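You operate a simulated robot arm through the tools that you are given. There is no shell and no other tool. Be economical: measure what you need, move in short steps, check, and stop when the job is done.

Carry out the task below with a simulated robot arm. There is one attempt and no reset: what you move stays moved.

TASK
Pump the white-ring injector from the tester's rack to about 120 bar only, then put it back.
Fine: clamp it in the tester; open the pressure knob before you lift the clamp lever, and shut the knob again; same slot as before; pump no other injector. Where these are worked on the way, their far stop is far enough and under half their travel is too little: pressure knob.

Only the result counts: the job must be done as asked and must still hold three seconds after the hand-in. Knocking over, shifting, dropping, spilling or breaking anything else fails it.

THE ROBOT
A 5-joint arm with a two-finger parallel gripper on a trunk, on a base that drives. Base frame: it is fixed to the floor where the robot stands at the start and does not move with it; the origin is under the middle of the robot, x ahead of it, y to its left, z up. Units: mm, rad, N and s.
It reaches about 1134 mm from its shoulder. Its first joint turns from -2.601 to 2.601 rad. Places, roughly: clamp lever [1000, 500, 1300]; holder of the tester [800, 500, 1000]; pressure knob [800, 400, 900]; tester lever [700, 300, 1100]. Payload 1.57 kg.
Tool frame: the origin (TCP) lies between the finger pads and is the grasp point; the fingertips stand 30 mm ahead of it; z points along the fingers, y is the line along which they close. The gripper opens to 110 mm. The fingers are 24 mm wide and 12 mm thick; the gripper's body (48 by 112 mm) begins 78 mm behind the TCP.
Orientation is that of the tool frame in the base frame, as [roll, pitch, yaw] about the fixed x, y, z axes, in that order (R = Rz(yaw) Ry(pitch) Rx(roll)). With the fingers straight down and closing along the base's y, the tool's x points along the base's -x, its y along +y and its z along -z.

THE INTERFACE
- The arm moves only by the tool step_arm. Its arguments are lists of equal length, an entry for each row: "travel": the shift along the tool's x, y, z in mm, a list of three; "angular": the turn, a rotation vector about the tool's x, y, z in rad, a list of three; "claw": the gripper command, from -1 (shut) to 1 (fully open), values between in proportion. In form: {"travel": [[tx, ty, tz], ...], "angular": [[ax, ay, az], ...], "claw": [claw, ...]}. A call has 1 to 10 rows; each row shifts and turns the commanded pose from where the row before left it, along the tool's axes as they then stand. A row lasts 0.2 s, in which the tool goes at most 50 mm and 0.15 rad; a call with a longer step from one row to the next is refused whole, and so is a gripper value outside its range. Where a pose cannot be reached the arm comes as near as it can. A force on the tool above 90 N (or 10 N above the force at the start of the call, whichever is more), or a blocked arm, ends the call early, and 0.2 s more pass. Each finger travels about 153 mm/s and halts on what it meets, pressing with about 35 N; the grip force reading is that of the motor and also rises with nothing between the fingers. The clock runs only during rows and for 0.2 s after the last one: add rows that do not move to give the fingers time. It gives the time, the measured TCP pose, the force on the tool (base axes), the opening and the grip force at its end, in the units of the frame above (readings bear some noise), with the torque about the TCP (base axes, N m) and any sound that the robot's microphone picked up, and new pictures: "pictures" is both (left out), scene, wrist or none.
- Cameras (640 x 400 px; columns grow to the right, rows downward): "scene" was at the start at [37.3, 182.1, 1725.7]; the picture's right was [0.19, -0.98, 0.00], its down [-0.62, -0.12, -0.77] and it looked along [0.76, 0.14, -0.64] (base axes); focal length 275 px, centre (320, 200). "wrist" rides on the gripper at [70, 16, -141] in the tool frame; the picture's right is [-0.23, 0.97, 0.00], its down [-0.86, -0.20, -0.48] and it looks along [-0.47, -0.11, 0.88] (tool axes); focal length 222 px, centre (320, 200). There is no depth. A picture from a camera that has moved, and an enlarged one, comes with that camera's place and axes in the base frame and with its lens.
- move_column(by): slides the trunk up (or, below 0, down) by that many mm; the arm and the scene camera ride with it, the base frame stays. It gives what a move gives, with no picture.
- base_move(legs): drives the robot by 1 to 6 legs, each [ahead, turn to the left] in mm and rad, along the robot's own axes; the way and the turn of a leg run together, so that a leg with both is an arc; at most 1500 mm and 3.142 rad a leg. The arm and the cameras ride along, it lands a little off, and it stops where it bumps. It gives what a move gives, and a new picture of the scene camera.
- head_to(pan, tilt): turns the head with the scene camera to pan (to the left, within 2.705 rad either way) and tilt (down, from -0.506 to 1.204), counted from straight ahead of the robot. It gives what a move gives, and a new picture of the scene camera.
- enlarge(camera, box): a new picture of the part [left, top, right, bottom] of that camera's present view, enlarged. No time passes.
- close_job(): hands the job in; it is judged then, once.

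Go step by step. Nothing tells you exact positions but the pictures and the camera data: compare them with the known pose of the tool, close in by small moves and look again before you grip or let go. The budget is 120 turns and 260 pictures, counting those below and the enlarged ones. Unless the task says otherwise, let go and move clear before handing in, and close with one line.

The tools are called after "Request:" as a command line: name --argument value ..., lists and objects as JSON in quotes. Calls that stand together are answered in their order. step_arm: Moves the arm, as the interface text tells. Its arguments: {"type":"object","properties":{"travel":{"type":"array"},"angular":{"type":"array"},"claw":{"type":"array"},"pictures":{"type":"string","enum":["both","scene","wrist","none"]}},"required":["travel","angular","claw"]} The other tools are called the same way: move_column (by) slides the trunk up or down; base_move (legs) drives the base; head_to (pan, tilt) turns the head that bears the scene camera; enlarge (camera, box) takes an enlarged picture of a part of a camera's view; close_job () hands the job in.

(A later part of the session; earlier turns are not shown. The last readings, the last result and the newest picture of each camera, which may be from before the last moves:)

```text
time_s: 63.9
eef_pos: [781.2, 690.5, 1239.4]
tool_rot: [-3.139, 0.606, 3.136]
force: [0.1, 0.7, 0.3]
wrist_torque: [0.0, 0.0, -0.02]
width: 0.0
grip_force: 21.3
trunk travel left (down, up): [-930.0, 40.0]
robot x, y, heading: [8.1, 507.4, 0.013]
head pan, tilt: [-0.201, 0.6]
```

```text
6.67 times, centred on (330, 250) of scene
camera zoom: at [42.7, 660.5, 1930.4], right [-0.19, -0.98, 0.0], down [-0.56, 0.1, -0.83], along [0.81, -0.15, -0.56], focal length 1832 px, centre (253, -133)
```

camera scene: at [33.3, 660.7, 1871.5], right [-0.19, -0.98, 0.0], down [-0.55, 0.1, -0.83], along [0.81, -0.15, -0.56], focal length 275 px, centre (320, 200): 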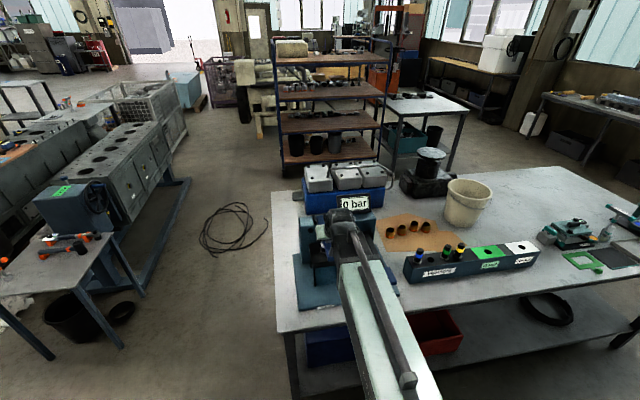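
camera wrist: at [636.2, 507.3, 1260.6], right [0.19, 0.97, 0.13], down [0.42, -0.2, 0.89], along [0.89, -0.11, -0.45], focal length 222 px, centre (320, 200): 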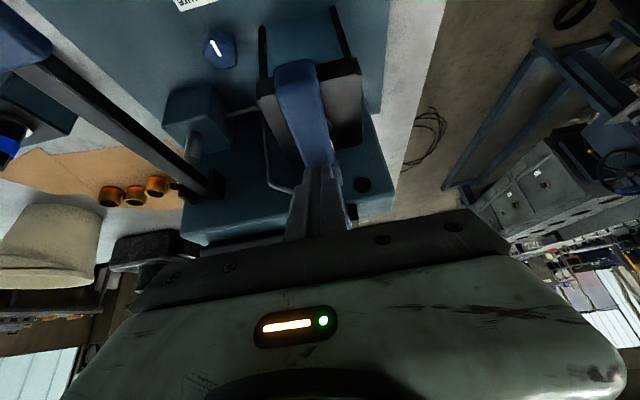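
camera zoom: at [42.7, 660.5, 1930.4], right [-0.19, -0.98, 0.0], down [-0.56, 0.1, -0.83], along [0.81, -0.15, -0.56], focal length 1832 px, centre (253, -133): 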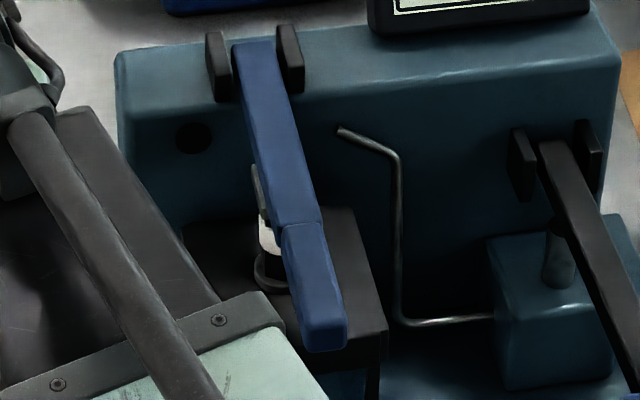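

The lever is horizontal with the presser on the injector, so it is clamped. Next is the pump lever, whose pad is at about [659, 293, 1074]. I'll put the tool straight down and move above it.

Request:
step_arm --travel '[[34, 0, -2.4], [34, 0, -2.4], [34, 0, -2.4], [34, 0, -2.4], [8, -40, 0], [0, -50, 0], [0, -50, 0], [0, -50, 0], [0, -50, 0], [0, -50, 0]]' --angular '[[0, 0.143, 0], [0, 0.143, 0], [0, 0.143, 0], [0, 0.143, 0], [0, 0.035, 0], [0, 0, 0], [0, 0, 0], [0, 0, 0], [0, 0, 0], [0, 0, 0]]' --claw '[-1, -1, -1, -1, -1, -1, -1, -1, -1, -1]' --pictures "none"

Request:
step_arm --travel '[[0, -50, 0], [0, -50, 0], [0, 0, 0]]' --angular '[[0, 0, 0], [0, 0, 0], [0, 0, 0]]' --claw '[-1, -1, -1]'

```text
time_s: 66.0
eef_pos: [643.5, 399.8, 1196.5]
tool_rot: [3.141, -0.002, 3.136]
force: [-0.1, -0.8, -0.1]
wrist_torque: [-0.01, -0.03, 0.01]
width: 0.1
grip_force: 21.5
trunk travel left (down, up): [-930.0, 40.0]
robot x, y, heading: [3.3, 510.7, 0.015]
head pan, tilt: [-0.201, 0.6]
```

```text
time_s: 66.8
eef_pos: [641.6, 301.5, 1197.1]
tool_rot: [-3.141, 0.001, 3.137]
force: [-0.8, 0.2, 0.3]
wrist_torque: [-0.04, -0.02, -0.02]
width: 0.0
grip_force: 21.4
trunk travel left (down, up): [-930.0, 40.0]
robot x, y, heading: [3.0, 507.8, 0.012]
head pan, tilt: [-0.201, 0.6]
camera scene: at [42.7, 661.0, 1930.3], right [-0.19, -0.98, 0.0], down [-0.56, 0.1, -0.83], along [0.81, -0.15, -0.56], focal length 275 px, centre (320, 200)
camera wrist: at [572.3, 318.1, 1338.9], right [0.23, 0.97, 0.0], down [0.85, -0.2, 0.48], along [0.46, -0.11, -0.88], focal length 222 px, centre (320, 200)
```

scene: 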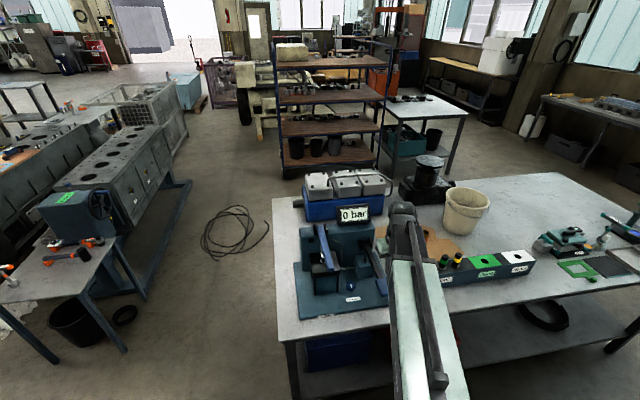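
wrist: 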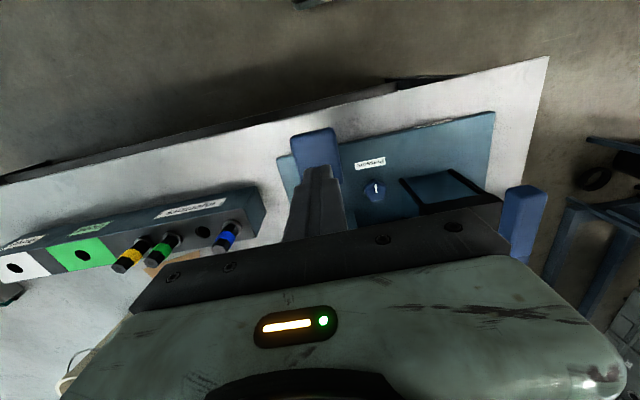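

The tool is over the pad and the gauge is visible. Lowering to just above it.

Request:
move_column --by -75

Request:
enlarge --camera "wrist" --box '[220, 80, 420, 205]'

Request:
enlarge --camera "scene" --box '[290, 170, 430, 290]'

```text
time_s: 68.0
eef_pos: [643.0, 301.7, 1122.0]
tool_rot: [-3.141, -0.001, 3.136]
force: [-0.4, -0.1, 0.6]
wrist_torque: [-0.01, 0.02, 0.0]
width: 0.0
grip_force: 21.9
trunk travel left (down, up): [-855.0, 115.0]
robot x, y, heading: [3.1, 505.9, 0.011]
head pan, tilt: [-0.201, 0.6]
```

```text
3.20 times, centred on (320, 142) of wrist
camera zoom: at [572.4, 318.2, 1263.9], right [0.23, 0.97, 0.0], down [0.85, -0.2, 0.48], along [0.46, -0.11, -0.88], focal length 711 px, centre (320, 384)
```

zoom: 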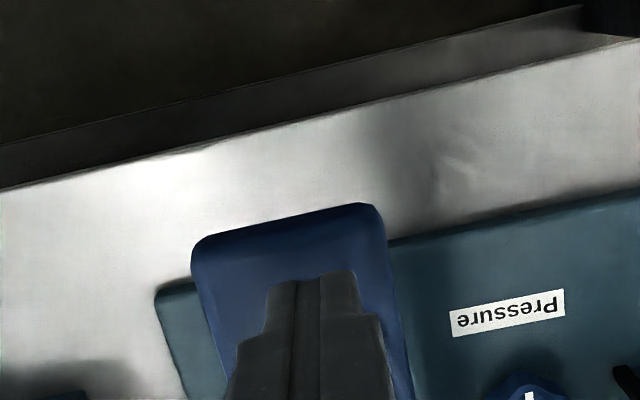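

```text
3.33 times, centred on (360, 230) of scene
camera zoom: at [42.6, 660.6, 1855.4], right [-0.19, -0.98, 0.0], down [-0.56, 0.1, -0.83], along [0.81, -0.15, -0.56], focal length 916 px, centre (187, 100)
```

zoom: 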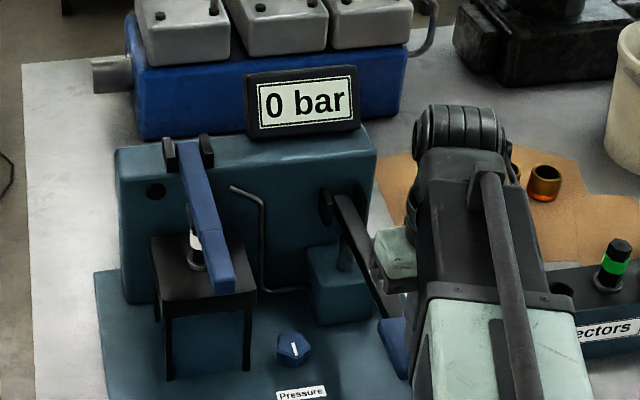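

The fingertips are over the pad. Lowering step by step, watching the gauge and force.

Request:
move_column --by -15

Request:
move_column --by -10

Request:
enlarge --camera "scene" --box '[290, 160, 430, 280]'

```text
time_s: 68.6
eef_pos: [641.7, 301.9, 1105.5]
tool_rot: [3.141, 0.0, 3.137]
force: [0.1, 1.3, 0.7]
wrist_torque: [0.02, -0.01, 0.01]
width: 0.1
grip_force: 21.6
trunk travel left (down, up): [-840.0, 130.0]
robot x, y, heading: [7.9, 508.6, 0.016]
head pan, tilt: [-0.201, 0.6]
```

```text
time_s: 69.2
eef_pos: [643.2, 301.5, 1096.9]
tool_rot: [3.141, -0.003, 3.135]
force: [-0.1, 0.6, 2.1]
wrist_torque: [0.0, -0.01, 0.01]
width: 0.0
grip_force: 21.4
trunk travel left (down, up): [-830.0, 140.0]
robot x, y, heading: [3.7, 508.4, 0.011]
head pan, tilt: [-0.201, 0.6]
```

```text
3.33 times, centred on (360, 220) of scene
camera zoom: at [42.4, 660.6, 1830.3], right [-0.19, -0.98, 0.0], down [-0.56, 0.1, -0.83], along [0.81, -0.15, -0.56], focal length 916 px, centre (187, 133)
```

zoom: 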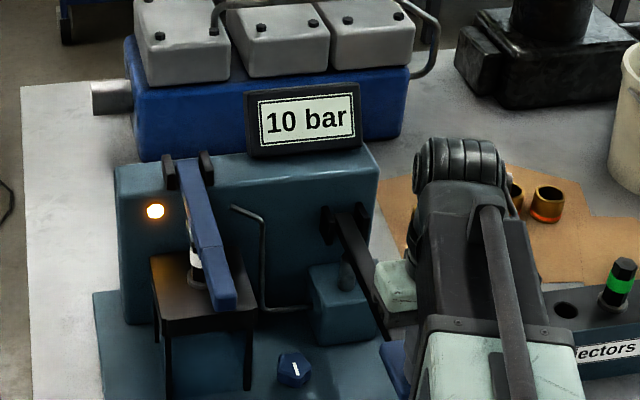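

The gauge reads 10 bar and the lamp is lit, so the pump works. Continuing in small steps.

Request:
move_column --by -10

Request:
enlarge --camera "scene" --box '[320, 180, 390, 224]'

```text
time_s: 69.8
eef_pos: [641.6, 300.9, 1088.2]
tool_rot: [3.141, 0.0, 3.134]
force: [-0.8, -0.3, 2.6]
wrist_torque: [0.01, 0.0, 0.02]
width: 0.0
grip_force: 21.7
trunk travel left (down, up): [-820.0, 150.0]
robot x, y, heading: [0.6, 510.1, 0.016]
head pan, tilt: [-0.201, 0.6]
```

```text
9.09 times, centred on (355, 202) of scene
camera zoom: at [42.3, 660.7, 1820.3], right [-0.19, -0.98, 0.0], down [-0.56, 0.1, -0.83], along [0.81, -0.15, -0.56], focal length 2498 px, centre (2, 182)
```

zoom: 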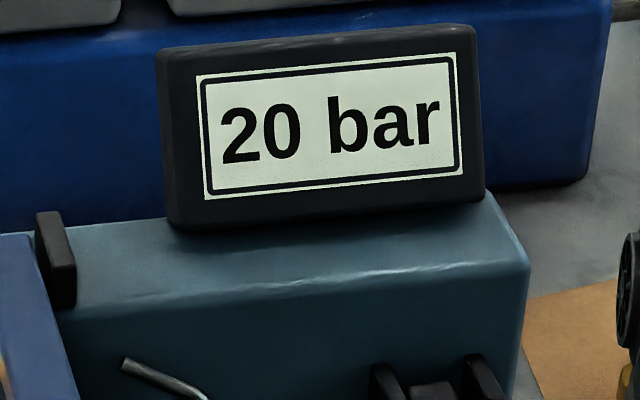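

20 bar, so about 1 bar per mm. Continuing 20 mm.

Request:
move_column --by -20

Request:
enlarge --camera "scene" --box '[300, 160, 440, 280]'

```text
time_s: 70.4
eef_pos: [641.4, 301.7, 1066.8]
tool_rot: [-3.14, -0.001, 3.135]
force: [0.4, -0.7, 4.2]
wrist_torque: [0.0, -0.06, 0.01]
width: 0.0
grip_force: 21.7
trunk travel left (down, up): [-800.0, 170.0]
robot x, y, heading: [2.5, 508.4, 0.018]
head pan, tilt: [-0.201, 0.6]
```

```text
3.33 times, centred on (370, 220) of scene
camera zoom: at [42.4, 660.7, 1800.3], right [-0.19, -0.98, 0.0], down [-0.56, 0.1, -0.83], along [0.81, -0.15, -0.56], focal length 916 px, centre (153, 133)
```

zoom: 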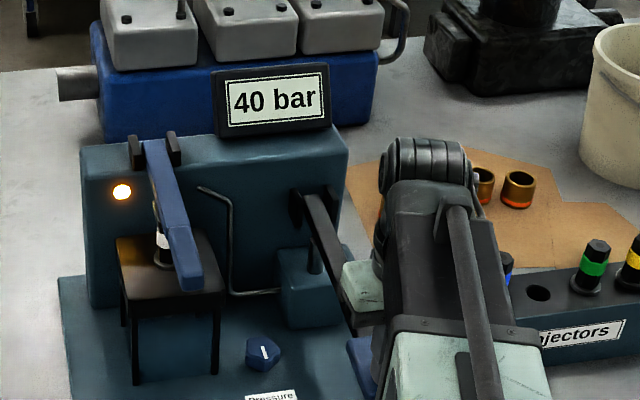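

40 bar. Continuing.

Request:
move_column --by -20

Request:
enlarge --camera "scene" --box '[300, 150, 440, 270]'

```text
time_s: 71.1
eef_pos: [642.6, 301.4, 1046.7]
tool_rot: [-3.14, -0.001, 3.134]
force: [0.6, 0.5, 4.8]
wrist_torque: [0.0, -0.09, 0.04]
width: 0.0
grip_force: 21.3
trunk travel left (down, up): [-780.0, 190.0]
robot x, y, heading: [6.9, 506.4, 0.013]
head pan, tilt: [-0.201, 0.6]
```

```text
3.33 times, centred on (370, 210) of scene
camera zoom: at [42.2, 660.8, 1780.3], right [-0.19, -0.98, 0.0], down [-0.55, 0.1, -0.83], along [0.81, -0.15, -0.56], focal length 916 px, centre (153, 167)
```

zoom: 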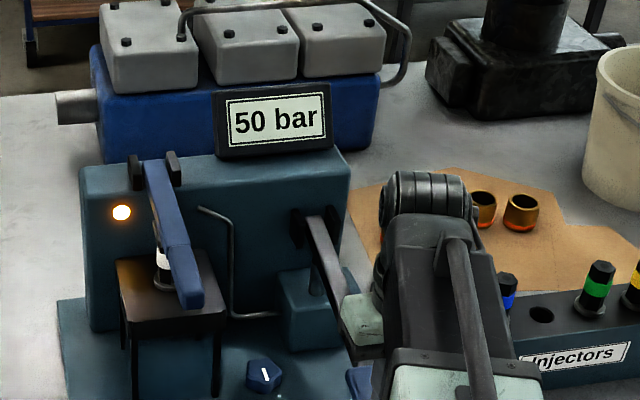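

50 bar. Another 20 mm.

Request:
move_column --by -20

Request:
enlarge --camera "scene" --box '[300, 140, 440, 260]'

```text
time_s: 71.8
eef_pos: [637.3, 301.9, 1031.0]
tool_rot: [-3.14, 0.005, 3.135]
force: [4.1, -2.2, 76.5]
wrist_torque: [-0.08, -1.04, -0.01]
width: 0.0
grip_force: 21.9
trunk travel left (down, up): [-760.0, 210.0]
robot x, y, heading: [6.8, 508.4, 0.013]
head pan, tilt: [-0.201, 0.6]
```

```text
3.33 times, centred on (370, 200) of scene
camera zoom: at [35.1, 662.7, 1761.4], right [-0.19, -0.98, 0.0], down [-0.55, 0.1, -0.83], along [0.81, -0.15, -0.56], focal length 916 px, centre (153, 200)
```

zoom: 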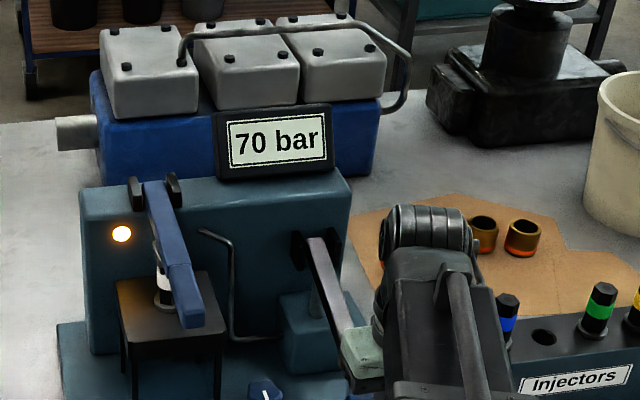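

70 bar at the bottom stop. Raising for a second stroke, then checking the gauge and whether the lever returns.

Request:
move_column --by 90

Request:
enlarge --camera "scene" --box '[290, 170, 430, 290]'

Request:
enlarge --camera "wrist" --box '[220, 80, 420, 205]'

```text
time_s: 73.0
eef_pos: [641.5, 300.4, 1116.6]
tool_rot: [3.141, -0.002, 3.134]
force: [0.9, 0.1, 0.0]
wrist_torque: [0.0, 0.01, 0.0]
width: 0.1
grip_force: 21.4
trunk travel left (down, up): [-850.0, 120.0]
robot x, y, heading: [4.9, 510.1, 0.012]
head pan, tilt: [-0.201, 0.6]
```

```text
3.33 times, centred on (360, 230) of scene
camera zoom: at [43.0, 660.6, 1850.3], right [-0.19, -0.98, 0.0], down [-0.56, 0.1, -0.82], along [0.81, -0.15, -0.57], focal length 916 px, centre (187, 100)
```

zoom: 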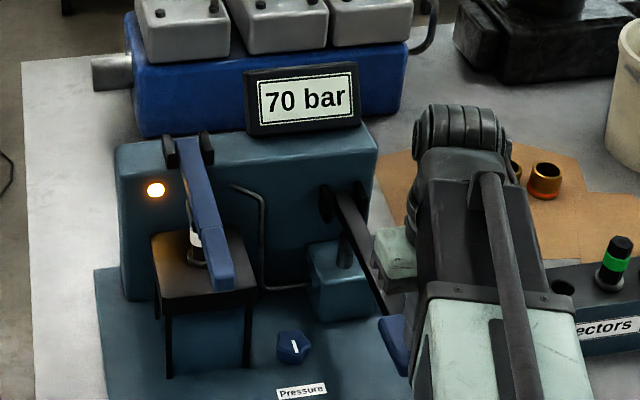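

```text
3.20 times, centred on (320, 142) of wrist
camera zoom: at [572.6, 318.2, 1258.7], right [0.23, 0.97, 0.0], down [0.85, -0.2, 0.48], along [0.46, -0.11, -0.88], focal length 711 px, centre (320, 384)
```

zoom: 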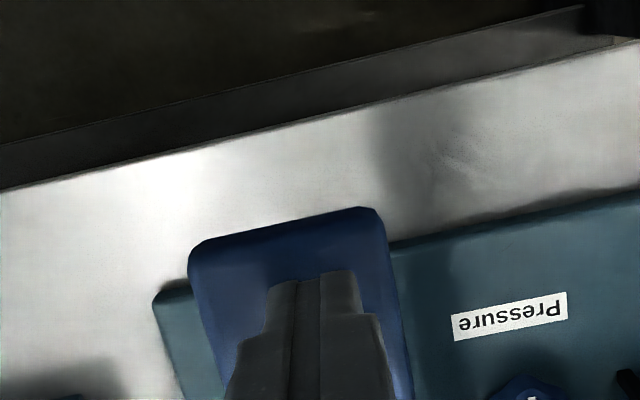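

The pressure holds at 70 and the lever sprang back. Second stroke: down 50 mm first.

Request:
move_column --by -50

Request:
enlarge --camera "scene" --box '[320, 180, 390, 224]'

```text
time_s: 73.9
eef_pos: [641.7, 301.2, 1066.0]
tool_rot: [-3.14, 0.0, 3.136]
force: [0.6, -0.3, 5.1]
wrist_torque: [-0.01, -0.09, -0.03]
width: 0.3
grip_force: 21.3
trunk travel left (down, up): [-800.0, 170.0]
robot x, y, heading: [4.8, 509.9, 0.016]
head pan, tilt: [-0.201, 0.6]
```

```text
9.09 times, centred on (355, 202) of scene
camera zoom: at [42.4, 660.7, 1800.4], right [-0.19, -0.98, 0.0], down [-0.56, 0.1, -0.83], along [0.81, -0.15, -0.56], focal length 2498 px, centre (2, 182)
```

zoom: 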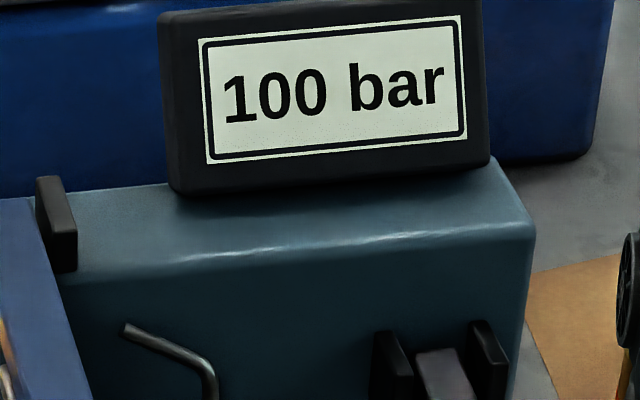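

100 bar. 14 mm more, then check.

Request:
move_column --by -14

Request:
enlarge --camera "scene" --box '[320, 170, 390, 214]'

```text
time_s: 74.6
eef_pos: [641.3, 301.7, 1053.8]
tool_rot: [3.141, 0.0, 3.137]
force: [0.0, -0.4, 5.4]
wrist_torque: [-0.02, -0.06, 0.0]
width: 0.0
grip_force: 20.9
trunk travel left (down, up): [-786.0, 184.0]
robot x, y, heading: [2.6, 511.8, 0.014]
head pan, tilt: [-0.201, 0.6]
```

```text
9.09 times, centred on (355, 192) of scene
camera zoom: at [42.2, 660.8, 1786.3], right [-0.19, -0.98, 0.0], down [-0.55, 0.1, -0.83], along [0.81, -0.15, -0.56], focal length 2498 px, centre (2, 273)
```

zoom: 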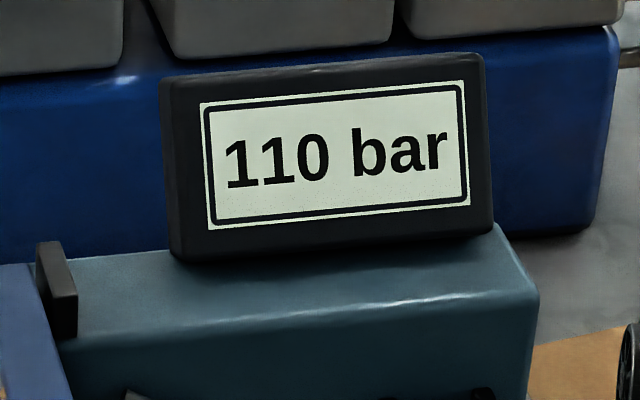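

110 bar. Small steps to 120.

Request:
move_column --by -5

Request:
enlarge --camera "scene" --box '[320, 170, 390, 214]'

```text
time_s: 75.1
eef_pos: [642.3, 302.0, 1048.6]
tool_rot: [-3.14, -0.001, 3.135]
force: [1.1, 0.0, 5.6]
wrist_torque: [-0.01, -0.11, 0.0]
width: 0.0
grip_force: 21.1
trunk travel left (down, up): [-781.0, 189.0]
robot x, y, heading: [3.5, 507.7, 0.012]
head pan, tilt: [-0.201, 0.6]
```

```text
9.09 times, centred on (355, 192) of scene
camera zoom: at [42.2, 660.8, 1781.3], right [-0.19, -0.98, 0.0], down [-0.55, 0.1, -0.83], along [0.81, -0.15, -0.56], focal length 2498 px, centre (2, 273)
```

zoom: 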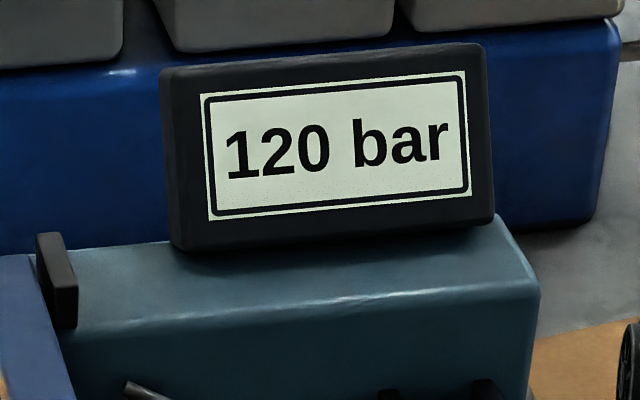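

120 is just reached. 2 mm more to centre it in the display band, then release.

Request:
move_column --by -2

Request:
move_column --by 130

Request:
enlarge --camera "scene" --box '[290, 170, 430, 310]'

Request:
enlarge --camera "wrist" --box '[280, 80, 480, 205]'

```text
time_s: 75.6
eef_pos: [640.6, 301.1, 1047.0]
tool_rot: [-3.139, -0.001, 3.136]
force: [0.5, 0.3, 6.6]
wrist_torque: [-0.03, -0.12, 0.0]
width: 0.0
grip_force: 21.6
trunk travel left (down, up): [-779.0, 191.0]
robot x, y, heading: [3.4, 506.1, 0.011]
head pan, tilt: [-0.201, 0.6]
```

```text
time_s: 77.2
eef_pos: [642.2, 299.9, 1175.8]
tool_rot: [-3.141, -0.001, 3.135]
force: [0.5, 0.1, 0.2]
wrist_torque: [-0.03, -0.02, 0.04]
width: 0.0
grip_force: 21.7
trunk travel left (down, up): [-909.0, 61.0]
robot x, y, heading: [3.3, 509.7, 0.015]
head pan, tilt: [-0.201, 0.6]
```

```text
2.86 times, centred on (360, 240) of scene
camera zoom: at [42.9, 660.6, 1909.3], right [-0.19, -0.98, 0.0], down [-0.56, 0.1, -0.83], along [0.81, -0.15, -0.57], focal length 785 px, centre (206, 86)
```

zoom: 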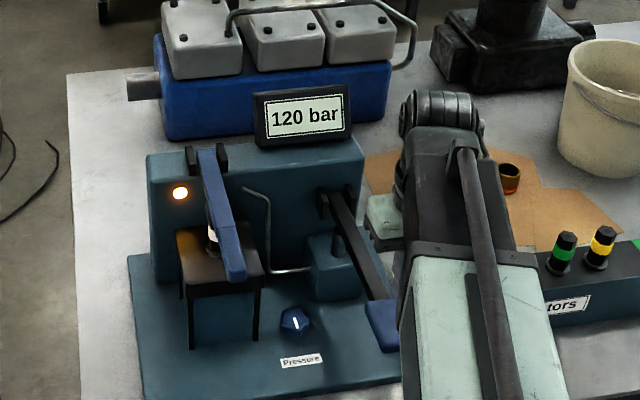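

```text
3.20 times, centred on (380, 142) of wrist
camera zoom: at [572.5, 318.2, 1317.8], right [0.23, 0.97, 0.0], down [0.85, -0.2, 0.48], along [0.46, -0.11, -0.88], focal length 711 px, centre (128, 384)
```

zoom: 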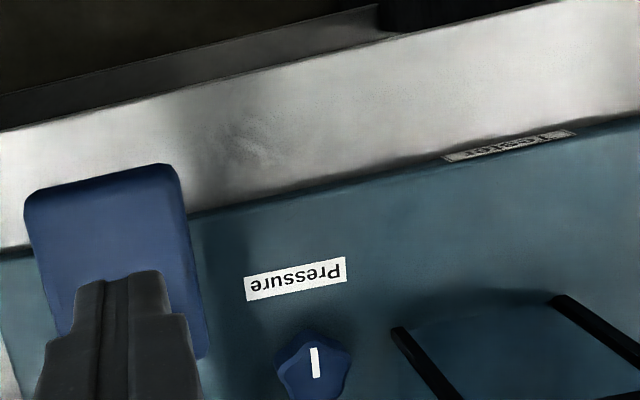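

It holds at 120 bar. Now the pressure knob, at about [785, 381, 945]. Moving above it.

Request:
step_arm --travel '[[-40, 20, 0], [-40, 20, 0], [-40, 20, 0], [-20, 18, 0], [0, 0, 0]]' --angular '[[0, 0, 0], [0, 0, 0], [0, 0, 0], [0, 0, 0], [0, 0, 0]]' --claw '[-0.2, 0.2, 0.2, 0.2, 0.2]' --pictures "none"

Request:
move_column --by -100

Request:
enlarge --camera "wrist" --box '[0, 0, 640, 400]'

Request:
enlarge --camera "scene" --box '[280, 150, 420, 290]'

```text
time_s: 78.4
eef_pos: [782.4, 380.0, 1176.2]
tool_rot: [3.141, 0.0, 3.134]
force: [0.1, 0.3, -0.8]
wrist_torque: [-0.01, 0.04, 0.02]
width: 66.2
grip_force: 0.1
trunk travel left (down, up): [-909.0, 61.0]
robot x, y, heading: [6.8, 508.5, 0.013]
head pan, tilt: [-0.201, 0.6]
```

```text
time_s: 79.7
eef_pos: [782.0, 378.8, 1076.6]
tool_rot: [3.141, 0.001, 3.136]
force: [0.5, -0.3, -0.1]
wrist_torque: [0.0, -0.01, 0.01]
width: 65.9
grip_force: 0.0
trunk travel left (down, up): [-809.0, 161.0]
robot x, y, heading: [4.6, 508.0, 0.012]
head pan, tilt: [-0.201, 0.6]
```

```text
1.00 times, centred on (320, 200) of wrist (not enlarged: the box is as wide or as high as the picture)
camera zoom: at [712.1, 396.0, 1217.9], right [0.23, 0.97, 0.0], down [0.85, -0.2, 0.48], along [0.46, -0.11, -0.88], focal length 222 px, centre (320, 200)
```

zoom: 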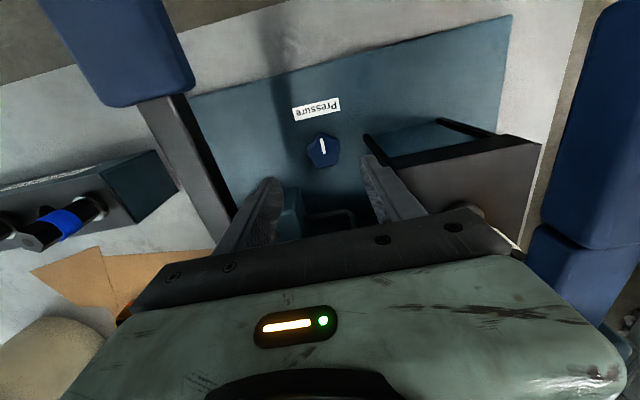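

```text
2.86 times, centred on (350, 220) of scene
camera zoom: at [42.7, 660.6, 1809.4], right [-0.19, -0.98, 0.0], down [-0.56, 0.1, -0.83], along [0.81, -0.15, -0.56], focal length 785 px, centre (234, 143)
```

zoom: 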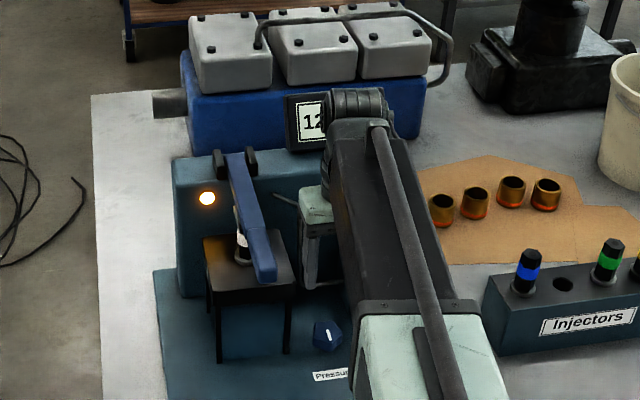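

The knob is nearly below the tool. Adjusting +5 x, +3 y and lowering 60 mm.

Request:
step_arm --travel '[[-5, 3, 0], [0, 0, 0]]' --angular '[[0, 0, 0], [0, 0, 0]]' --claw '[0.2, 0.2]' --pictures "none"

Request:
move_column --by -60

Request:
enlarge --camera "wrist" --box '[220, 80, 420, 205]'

Request:
enlarge --camera "scene" --box '[280, 130, 420, 270]'

```text
time_s: 80.3
eef_pos: [786.1, 382.0, 1076.7]
tool_rot: [3.141, -0.001, 3.137]
force: [-0.3, -0.6, -0.1]
wrist_torque: [-0.03, -0.03, 0.07]
width: 65.9
grip_force: 0.1
trunk travel left (down, up): [-809.0, 161.0]
robot x, y, heading: [8.6, 508.2, 0.017]
head pan, tilt: [-0.201, 0.6]
```

```text
time_s: 81.3
eef_pos: [786.7, 382.1, 1015.4]
tool_rot: [-3.141, 0.0, 3.136]
force: [-0.1, 0.0, -0.6]
wrist_torque: [0.05, -0.01, 0.02]
width: 66.1
grip_force: 0.0
trunk travel left (down, up): [-749.0, 221.0]
robot x, y, heading: [5.1, 508.8, 0.013]
head pan, tilt: [-0.201, 0.6]
```

```text
3.20 times, centred on (320, 142) of wrist
camera zoom: at [716.9, 399.1, 1157.8], right [0.23, 0.97, 0.0], down [0.85, -0.2, 0.48], along [0.46, -0.11, -0.88], focal length 711 px, centre (320, 384)
```

zoom: 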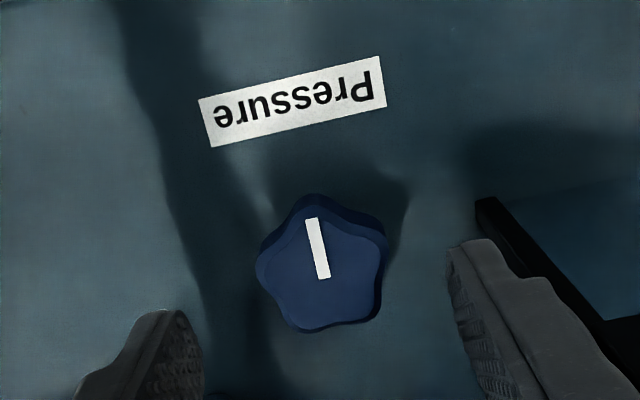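

```text
2.86 times, centred on (350, 200) of scene
camera zoom: at [42.7, 660.6, 1749.3], right [-0.19, -0.98, 0.0], down [-0.56, 0.1, -0.83], along [0.81, -0.15, -0.56], focal length 785 px, centre (234, 200)
```

zoom: 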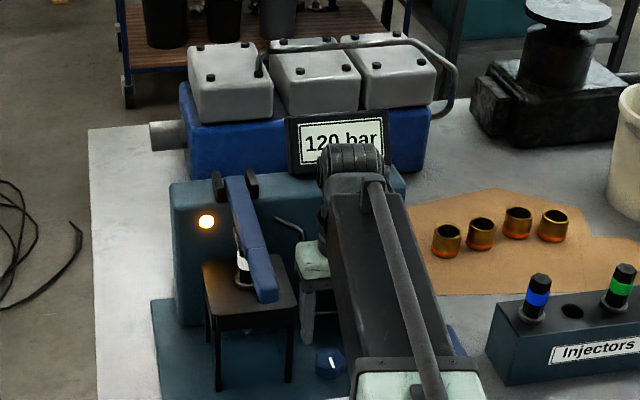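

The knob is at about [795, 381] with its top at z≈926. The holder edge leaves no room for the gripper body along y, so I'll rise, spin the tool 140° clockwise to a clear diagonal, and come back down.

Request:
move_column --by 65

Request:
step_arm --travel '[[-9, 0, 0], [0, 0, 0], [0, 0, 0], [0, 0, 0], [0, 0, 0], [0, 0, 0], [0, 0, 0], [0, 0, 0], [0, 0, 0]]' --angular '[[0, 0, 0.14], [0, 0, 0.144], [0, 0, 0.144], [0, 0, 0.144], [0, 0, 0.144], [0, 0, 0.144], [0, 0, 0.144], [0, 0, 0.144], [0, 0, 0.144]]' --claw '[0.2, 0.2, 0.2, 0.2, 0.2, 0.2, 0.2, 0.2, 0.2]' --pictures "none"

Request:
step_arm --travel '[[0, 0, 0], [0, 0, 0], [0, 0, 0], [0, 0, 0], [0, 0, 0], [0, 0, 0], [0, 0, 0], [0, 0, 0], [0, 0, 0]]' --angular '[[0, 0, 0.144], [0, 0, 0.144], [0, 0, 0.144], [0, 0, 0.144], [0, 0, 0.144], [0, 0, 0.144], [0, 0, 0.144], [0, 0, 0.144], [0, 0, 0]]' --claw '[0.2, 0.2, 0.2, 0.2, 0.2, 0.2, 0.2, 0.2, 0.2]'

```text
time_s: 82.4
eef_pos: [787.0, 381.8, 1080.3]
tool_rot: [-3.141, -0.001, 3.138]
force: [0.4, -0.3, 0.4]
wrist_torque: [0.0, -0.01, 0.01]
width: 66.1
grip_force: 0.1
trunk travel left (down, up): [-814.0, 156.0]
robot x, y, heading: [4.5, 511.7, 0.016]
head pan, tilt: [-0.201, 0.6]
```

```text
time_s: 84.4
eef_pos: [796.2, 381.5, 1081.1]
tool_rot: [-3.141, 0.001, 1.841]
force: [-0.1, 0.7, 0.5]
wrist_torque: [-0.01, -0.02, 0.04]
width: 65.8
grip_force: 0.0
trunk travel left (down, up): [-814.0, 156.0]
robot x, y, heading: [5.9, 509.2, 0.013]
head pan, tilt: [-0.201, 0.6]
```

```text
time_s: 86.4
eef_pos: [795.5, 382.6, 1080.3]
tool_rot: [3.14, 0.002, 0.689]
force: [-0.2, -0.7, 1.3]
wrist_torque: [-0.01, -0.01, -0.02]
width: 66.2
grip_force: 0.1
trunk travel left (down, up): [-814.0, 156.0]
robot x, y, heading: [3.4, 504.9, 0.015]
head pan, tilt: [-0.201, 0.6]
camera scene: at [42.8, 660.6, 1814.4], right [-0.19, -0.98, 0.0], down [-0.56, 0.1, -0.83], along [0.81, -0.15, -0.56], focal length 275 px, centre (320, 200)
camera wrist: at [859.8, 414.1, 1222.7], right [0.44, -0.9, 0.0], down [-0.79, -0.39, 0.48], along [-0.43, -0.21, -0.88], focal length 222 px, centre (320, 200)
```

scene: 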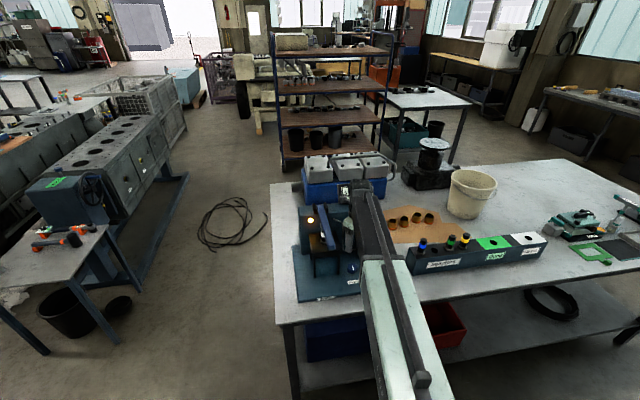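
wrist: 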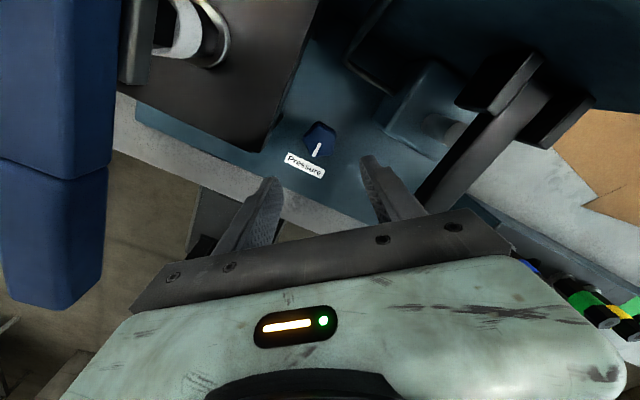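

The knob lines up with the tool axis in the new orientation. Lowering 80 mm, then checking.

Request:
move_column --by -85

Request:
enlarge --camera "wrist" --box '[200, 60, 440, 210]'

Request:
enlarge --camera "scene" --box '[290, 140, 410, 260]'

```text
time_s: 87.6
eef_pos: [795.6, 381.9, 994.9]
tool_rot: [3.141, 0.003, 0.692]
force: [-0.6, -0.1, 0.2]
wrist_torque: [0.02, 0.02, -0.03]
width: 66.0
grip_force: 0.1
trunk travel left (down, up): [-729.0, 241.0]
robot x, y, heading: [4.8, 506.0, 0.012]
head pan, tilt: [-0.201, 0.6]
```

```text
2.67 times, centred on (320, 135) of wrist
camera zoom: at [859.7, 414.2, 1137.7], right [0.45, -0.9, 0.0], down [-0.79, -0.39, 0.48], along [-0.43, -0.21, -0.88], focal length 592 px, centre (320, 373)
```

zoom: 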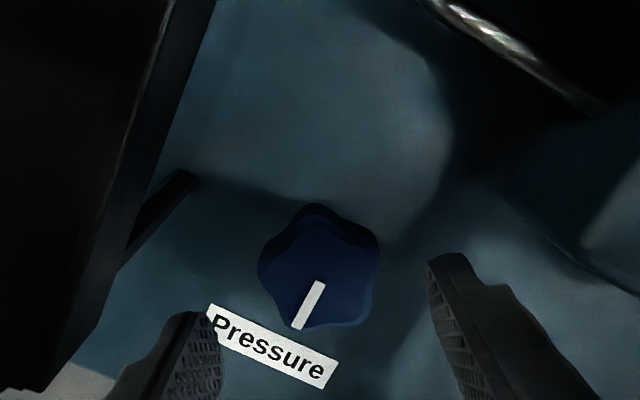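

```text
3.33 times, centred on (350, 200) of scene
camera zoom: at [42.7, 660.6, 1729.4], right [-0.19, -0.98, 0.0], down [-0.56, 0.1, -0.83], along [0.81, -0.15, -0.56], focal length 916 px, centre (220, 200)
```

zoom: 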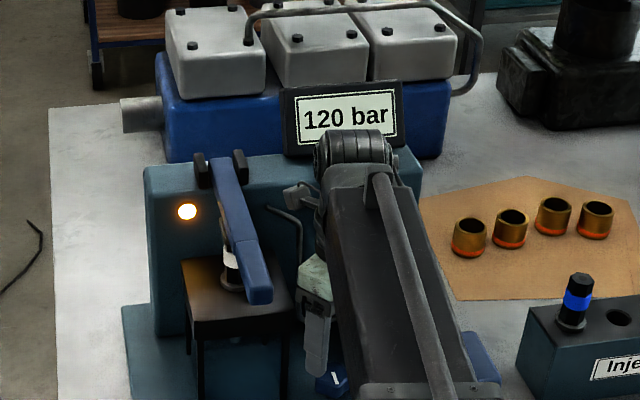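

Aligned. Lowering to knob height.

Request:
move_column --by -52

Request:
enlarge --camera "wrist" --box '[200, 60, 440, 210]'

Request:
enlarge --camera "scene" --box '[290, 120, 410, 240]'

```text
time_s: 88.5
eef_pos: [795.7, 382.4, 943.6]
tool_rot: [-3.141, 0.001, 0.692]
force: [0.5, -0.5, -1.3]
wrist_torque: [0.0, 0.02, 0.03]
width: 66.0
grip_force: 0.0
trunk travel left (down, up): [-677.0, 293.0]
robot x, y, heading: [6.4, 508.1, 0.015]
head pan, tilt: [-0.201, 0.6]
```

```text
2.67 times, centred on (320, 135) of wrist
camera zoom: at [859.7, 414.2, 1085.7], right [0.45, -0.9, 0.0], down [-0.79, -0.39, 0.48], along [-0.43, -0.21, -0.88], focal length 592 px, centre (320, 373)
```

zoom: 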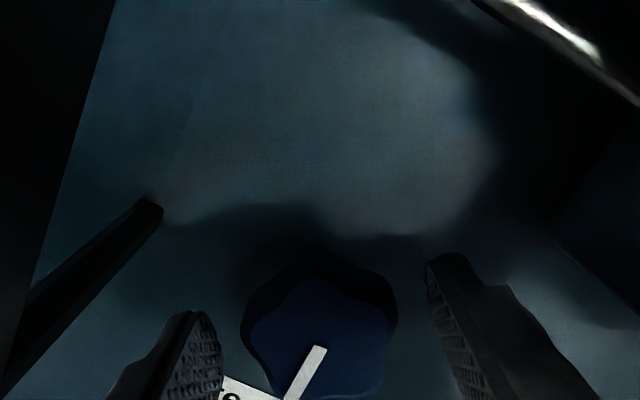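

```text
3.33 times, centred on (350, 180) of scene
camera zoom: at [42.7, 660.6, 1677.3], right [-0.19, -0.98, 0.0], down [-0.56, 0.1, -0.83], along [0.81, -0.15, -0.56], focal length 916 px, centre (220, 267)
```

zoom: 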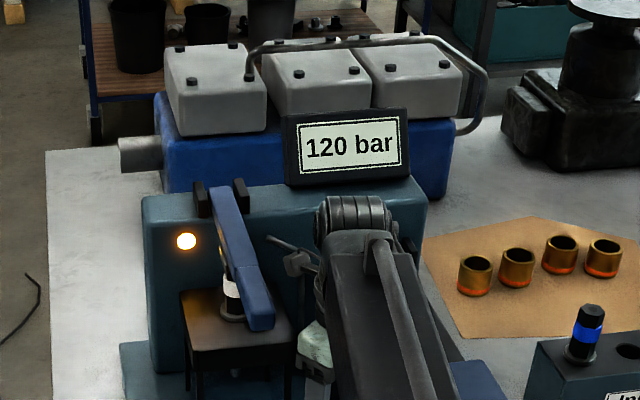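

The knob sits between the fingers with enough overlap. Closing, then a first counter-clockwise turn of about 35°.

Request:
step_arm --travel '[[0, 0, 0], [0, 0, 0], [0, 0, 0]]' --angular '[[0, 0, 0], [0, 0, 0], [0, 0, 0]]' --claw '[-0.4, -1, -1]' --pictures "none"

Request:
step_arm --travel '[[0, 0, 0], [0, 0, 0], [0, 0, 0], [0, 0, 0], [0, 0, 0]]' --angular '[[0, 0, -0.12], [0, 0, -0.12], [0, 0, -0.12], [0, 0, -0.12], [0, 0, 0]]' --claw '[-1, -1, -1, -1, -1]'

Request:
enlarge --camera "scene" --box '[290, 120, 410, 240]'

```text
time_s: 89.3
eef_pos: [796.0, 382.1, 943.0]
tool_rot: [-3.141, 0.001, 0.691]
force: [2.2, -2.9, 2.4]
wrist_torque: [-0.18, 0.13, 0.01]
width: 41.8
grip_force: 45.0
trunk travel left (down, up): [-677.0, 293.0]
robot x, y, heading: [4.8, 509.2, 0.01]
head pan, tilt: [-0.201, 0.6]
```

```text
time_s: 90.5
eef_pos: [794.8, 382.0, 942.6]
tool_rot: [-3.141, 0.001, 1.173]
force: [0.3, -0.3, -0.2]
wrist_torque: [-0.07, -0.29, 0.03]
width: 41.7
grip_force: 45.5
trunk travel left (down, up): [-677.0, 293.0]
robot x, y, heading: [4.7, 507.6, 0.01]
head pan, tilt: [-0.201, 0.6]
camera scene: at [42.8, 660.5, 1677.4], right [-0.19, -0.98, 0.0], down [-0.56, 0.1, -0.83], along [0.81, -0.15, -0.56], focal length 275 px, centre (320, 200)
camera wrist: at [837.6, 440.3, 1085.7], right [0.81, -0.59, 0.0], down [-0.51, -0.71, 0.48], along [-0.28, -0.39, -0.88], focal length 222 px, centre (320, 200)
```

scene: 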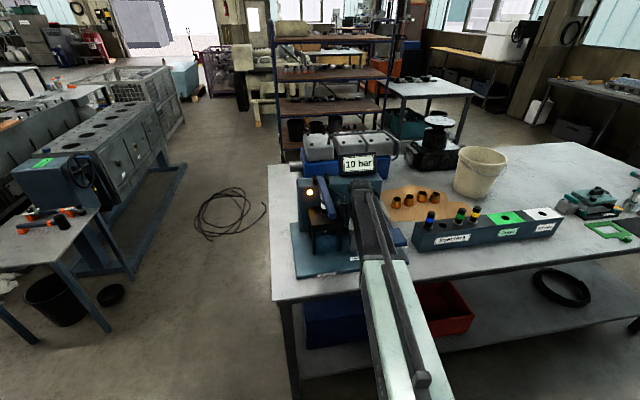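
wrist: 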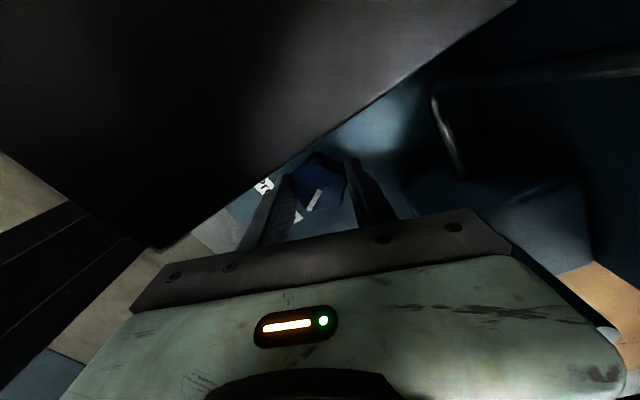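

```text
3.33 times, centred on (350, 180) of scene
camera zoom: at [42.8, 660.5, 1677.4], right [-0.19, -0.98, 0.0], down [-0.56, 0.1, -0.83], along [0.81, -0.15, -0.56], focal length 916 px, centre (220, 267)
```

zoom: 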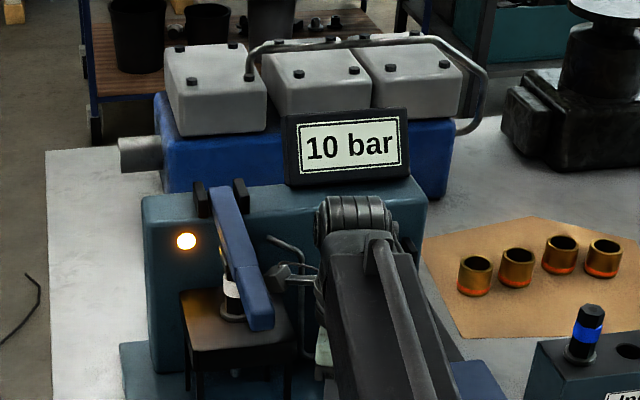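

Pressure has dropped to 10 bar, so this is the opening direction. Continuing to turn.

Request:
step_arm --travel '[[0, 0, 0], [0, 0, 0], [0, 0, 0], [0, 0, 0], [0, 0, 0], [0, 0, 0]]' --angular '[[0, 0, -0.12], [0, 0, -0.12], [0, 0, -0.12], [0, 0, -0.12], [0, 0, -0.12], [0, 0, 0]]' --claw '[-1, -1, -1, -1, -1, -1]'

Request:
enlarge --camera "wrist" --box '[220, 100, 420, 225]'

```text
time_s: 91.9
eef_pos: [795.5, 381.4, 944.0]
tool_rot: [-3.14, 0.001, 1.773]
force: [-5.6, -0.5, -4.4]
wrist_torque: [-0.7, -0.35, -0.02]
width: 41.6
grip_force: 45.3
trunk travel left (down, up): [-677.0, 293.0]
robot x, y, heading: [8.4, 508.5, 0.016]
head pan, tilt: [-0.201, 0.6]
camera scene: at [42.7, 660.6, 1677.3], right [-0.19, -0.98, 0.0], down [-0.56, 0.1, -0.83], along [0.81, -0.15, -0.56], focal length 275 px, centre (320, 200)
camera wrist: at [797.3, 454.0, 1085.7], right [1.0, -0.03, 0.0], down [-0.02, -0.88, 0.48], along [-0.01, -0.48, -0.88], focal length 222 px, centre (320, 200)
```

scene: 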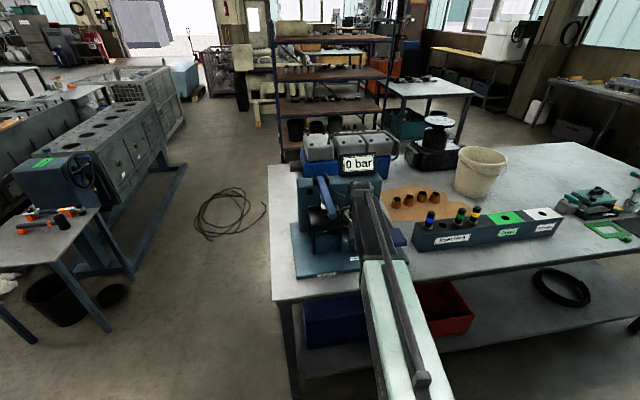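
wrist: 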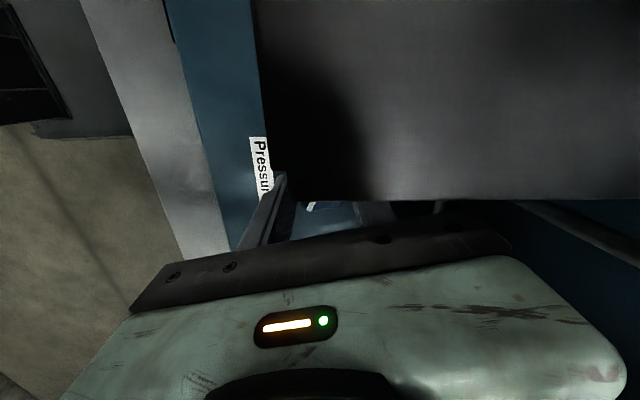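

```text
3.20 times, centred on (320, 162) of wrist
camera zoom: at [797.3, 454.0, 1085.7], right [1.0, -0.03, 0.0], down [-0.02, -0.88, 0.48], along [-0.01, -0.48, -0.88], focal length 711 px, centre (320, 320)
```

zoom: 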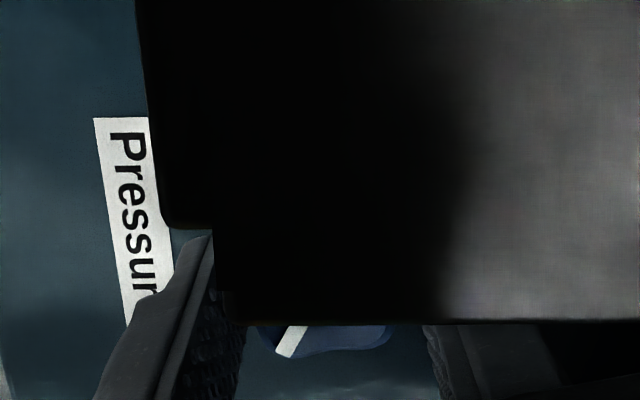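

0 bar. To make sure the knob is well open I'll turn 12° more, then regrip and go on to its stop.

Request:
step_arm --travel '[[0, 0, 0], [0, 0, 0], [0, 0, 0], [0, 0, 0], [0, 0, 0]]' --angular '[[0, 0, -0.1], [0, 0, -0.1], [0, 0, 0], [0, 0, 0], [0, 0, 0]]' --claw '[-1, -1, -1, 0.2, 0.2]' --pictures "none"

Request:
step_arm --travel '[[0, 0, 0], [0, 0, 0], [0, 0, 0], [0, 0, 0], [0, 0, 0], [0, 0, 0], [0, 0, 0], [0, 0, 0], [0, 0, 0], [0, 0, 0]]' --angular '[[0, 0, 0.14], [0, 0, 0.14], [0, 0, 0.14], [0, 0, 0.14], [0, 0, 0.14], [0, 0, 0.14], [0, 0, 0.14], [0, 0, 0.14], [0, 0, 0.14], [0, 0, 0]]' --claw '[0.2, 0.2, 0.2, 0.2, 0.2, 0.2, 0.2, 0.2, 0.2, 0.2]' --pictures "wrist"

Request:
enlarge --camera "wrist" --box '[220, 100, 420, 225]'

```text
time_s: 93.1
eef_pos: [795.2, 382.9, 943.9]
tool_rot: [-3.139, 0.0, 1.971]
force: [0.6, -0.3, 0.2]
wrist_torque: [0.02, 0.01, 0.01]
width: 65.9
grip_force: 0.0
trunk travel left (down, up): [-677.0, 293.0]
robot x, y, heading: [5.4, 510.2, 0.015]
head pan, tilt: [-0.201, 0.6]
```

```text
time_s: 95.3
eef_pos: [794.9, 383.4, 943.0]
tool_rot: [-3.141, 0.002, 0.711]
force: [0.1, 0.2, 0.6]
wrist_torque: [0.01, 0.01, 0.03]
width: 65.7
grip_force: 0.0
trunk travel left (down, up): [-677.0, 293.0]
robot x, y, heading: [4.9, 505.8, 0.014]
head pan, tilt: [-0.201, 0.6]
camera wrist: at [859.0, 415.4, 1085.7], right [0.46, -0.89, 0.0], down [-0.78, -0.41, 0.48], along [-0.42, -0.22, -0.88], focal length 222 px, centre (320, 200)
```

wrist: 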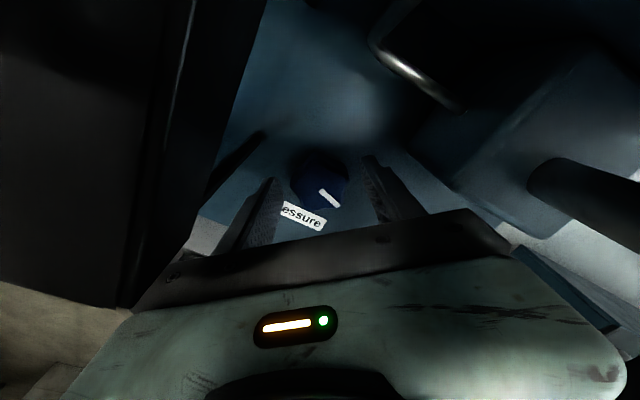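

```text
3.20 times, centred on (320, 162) of wrist
camera zoom: at [859.0, 415.4, 1085.7], right [0.46, -0.89, 0.0], down [-0.78, -0.41, 0.48], along [-0.42, -0.22, -0.88], focal length 711 px, centre (320, 320)
```

zoom: 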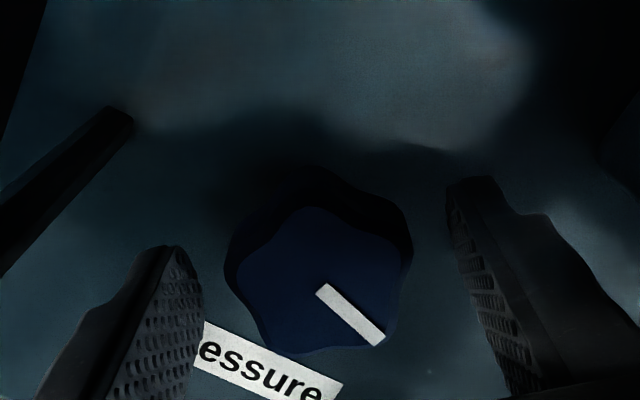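

The indicator has turned about 73°. I'll regrip and turn further to find the stop.

Request:
step_arm --travel '[[0, 0, 0], [0, 0, 0], [0, 0, 0], [0, 0, 0], [0, 0, 0], [0, 0, 0], [0, 0, 0]]' --angular '[[0, 0, 0], [0, 0, 0], [0, 0, 0], [0, 0, -0.1], [0, 0, -0.1], [0, 0, -0.1], [0, 0, 0]]' --claw '[-0.4, -1, -1, -1, -1, -1, -1]' --pictures "none"

Request:
step_arm --travel '[[0, 0, 0], [0, 0, 0], [0, 0, 0], [0, 0, 0]]' --angular '[[0, 0, -0.1], [0, 0, -0.1], [0, 0, -0.1], [0, 0, 0]]' --claw '[-1, -1, -1, -1]' --pictures "wrist"

```text
time_s: 96.9
eef_pos: [796.3, 382.3, 944.3]
tool_rot: [3.141, 0.002, 1.013]
force: [0.0, -1.9, 0.3]
wrist_torque: [-0.1, -0.25, 0.01]
width: 41.7
grip_force: 44.6
trunk travel left (down, up): [-677.0, 293.0]
robot x, y, heading: [6.3, 505.2, 0.016]
head pan, tilt: [-0.201, 0.6]
```

```text
time_s: 97.9
eef_pos: [796.2, 383.5, 944.3]
tool_rot: [-3.14, 0.001, 1.316]
force: [-1.1, 0.6, -2.3]
wrist_torque: [0.09, -0.01, -0.64]
width: 41.8
grip_force: 45.3
trunk travel left (down, up): [-677.0, 293.0]
robot x, y, heading: [4.7, 506.8, 0.014]
head pan, tilt: [-0.201, 0.6]
camera wrist: at [829.1, 445.8, 1085.6], right [0.88, -0.47, 0.0], down [-0.41, -0.78, 0.48], along [-0.22, -0.42, -0.88], focal length 222 px, centre (320, 200)
```

wrist: 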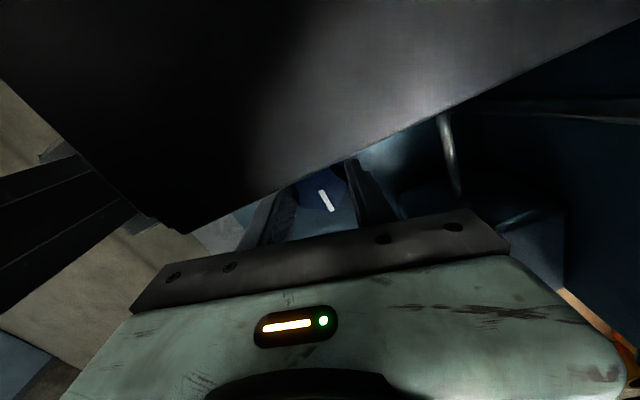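

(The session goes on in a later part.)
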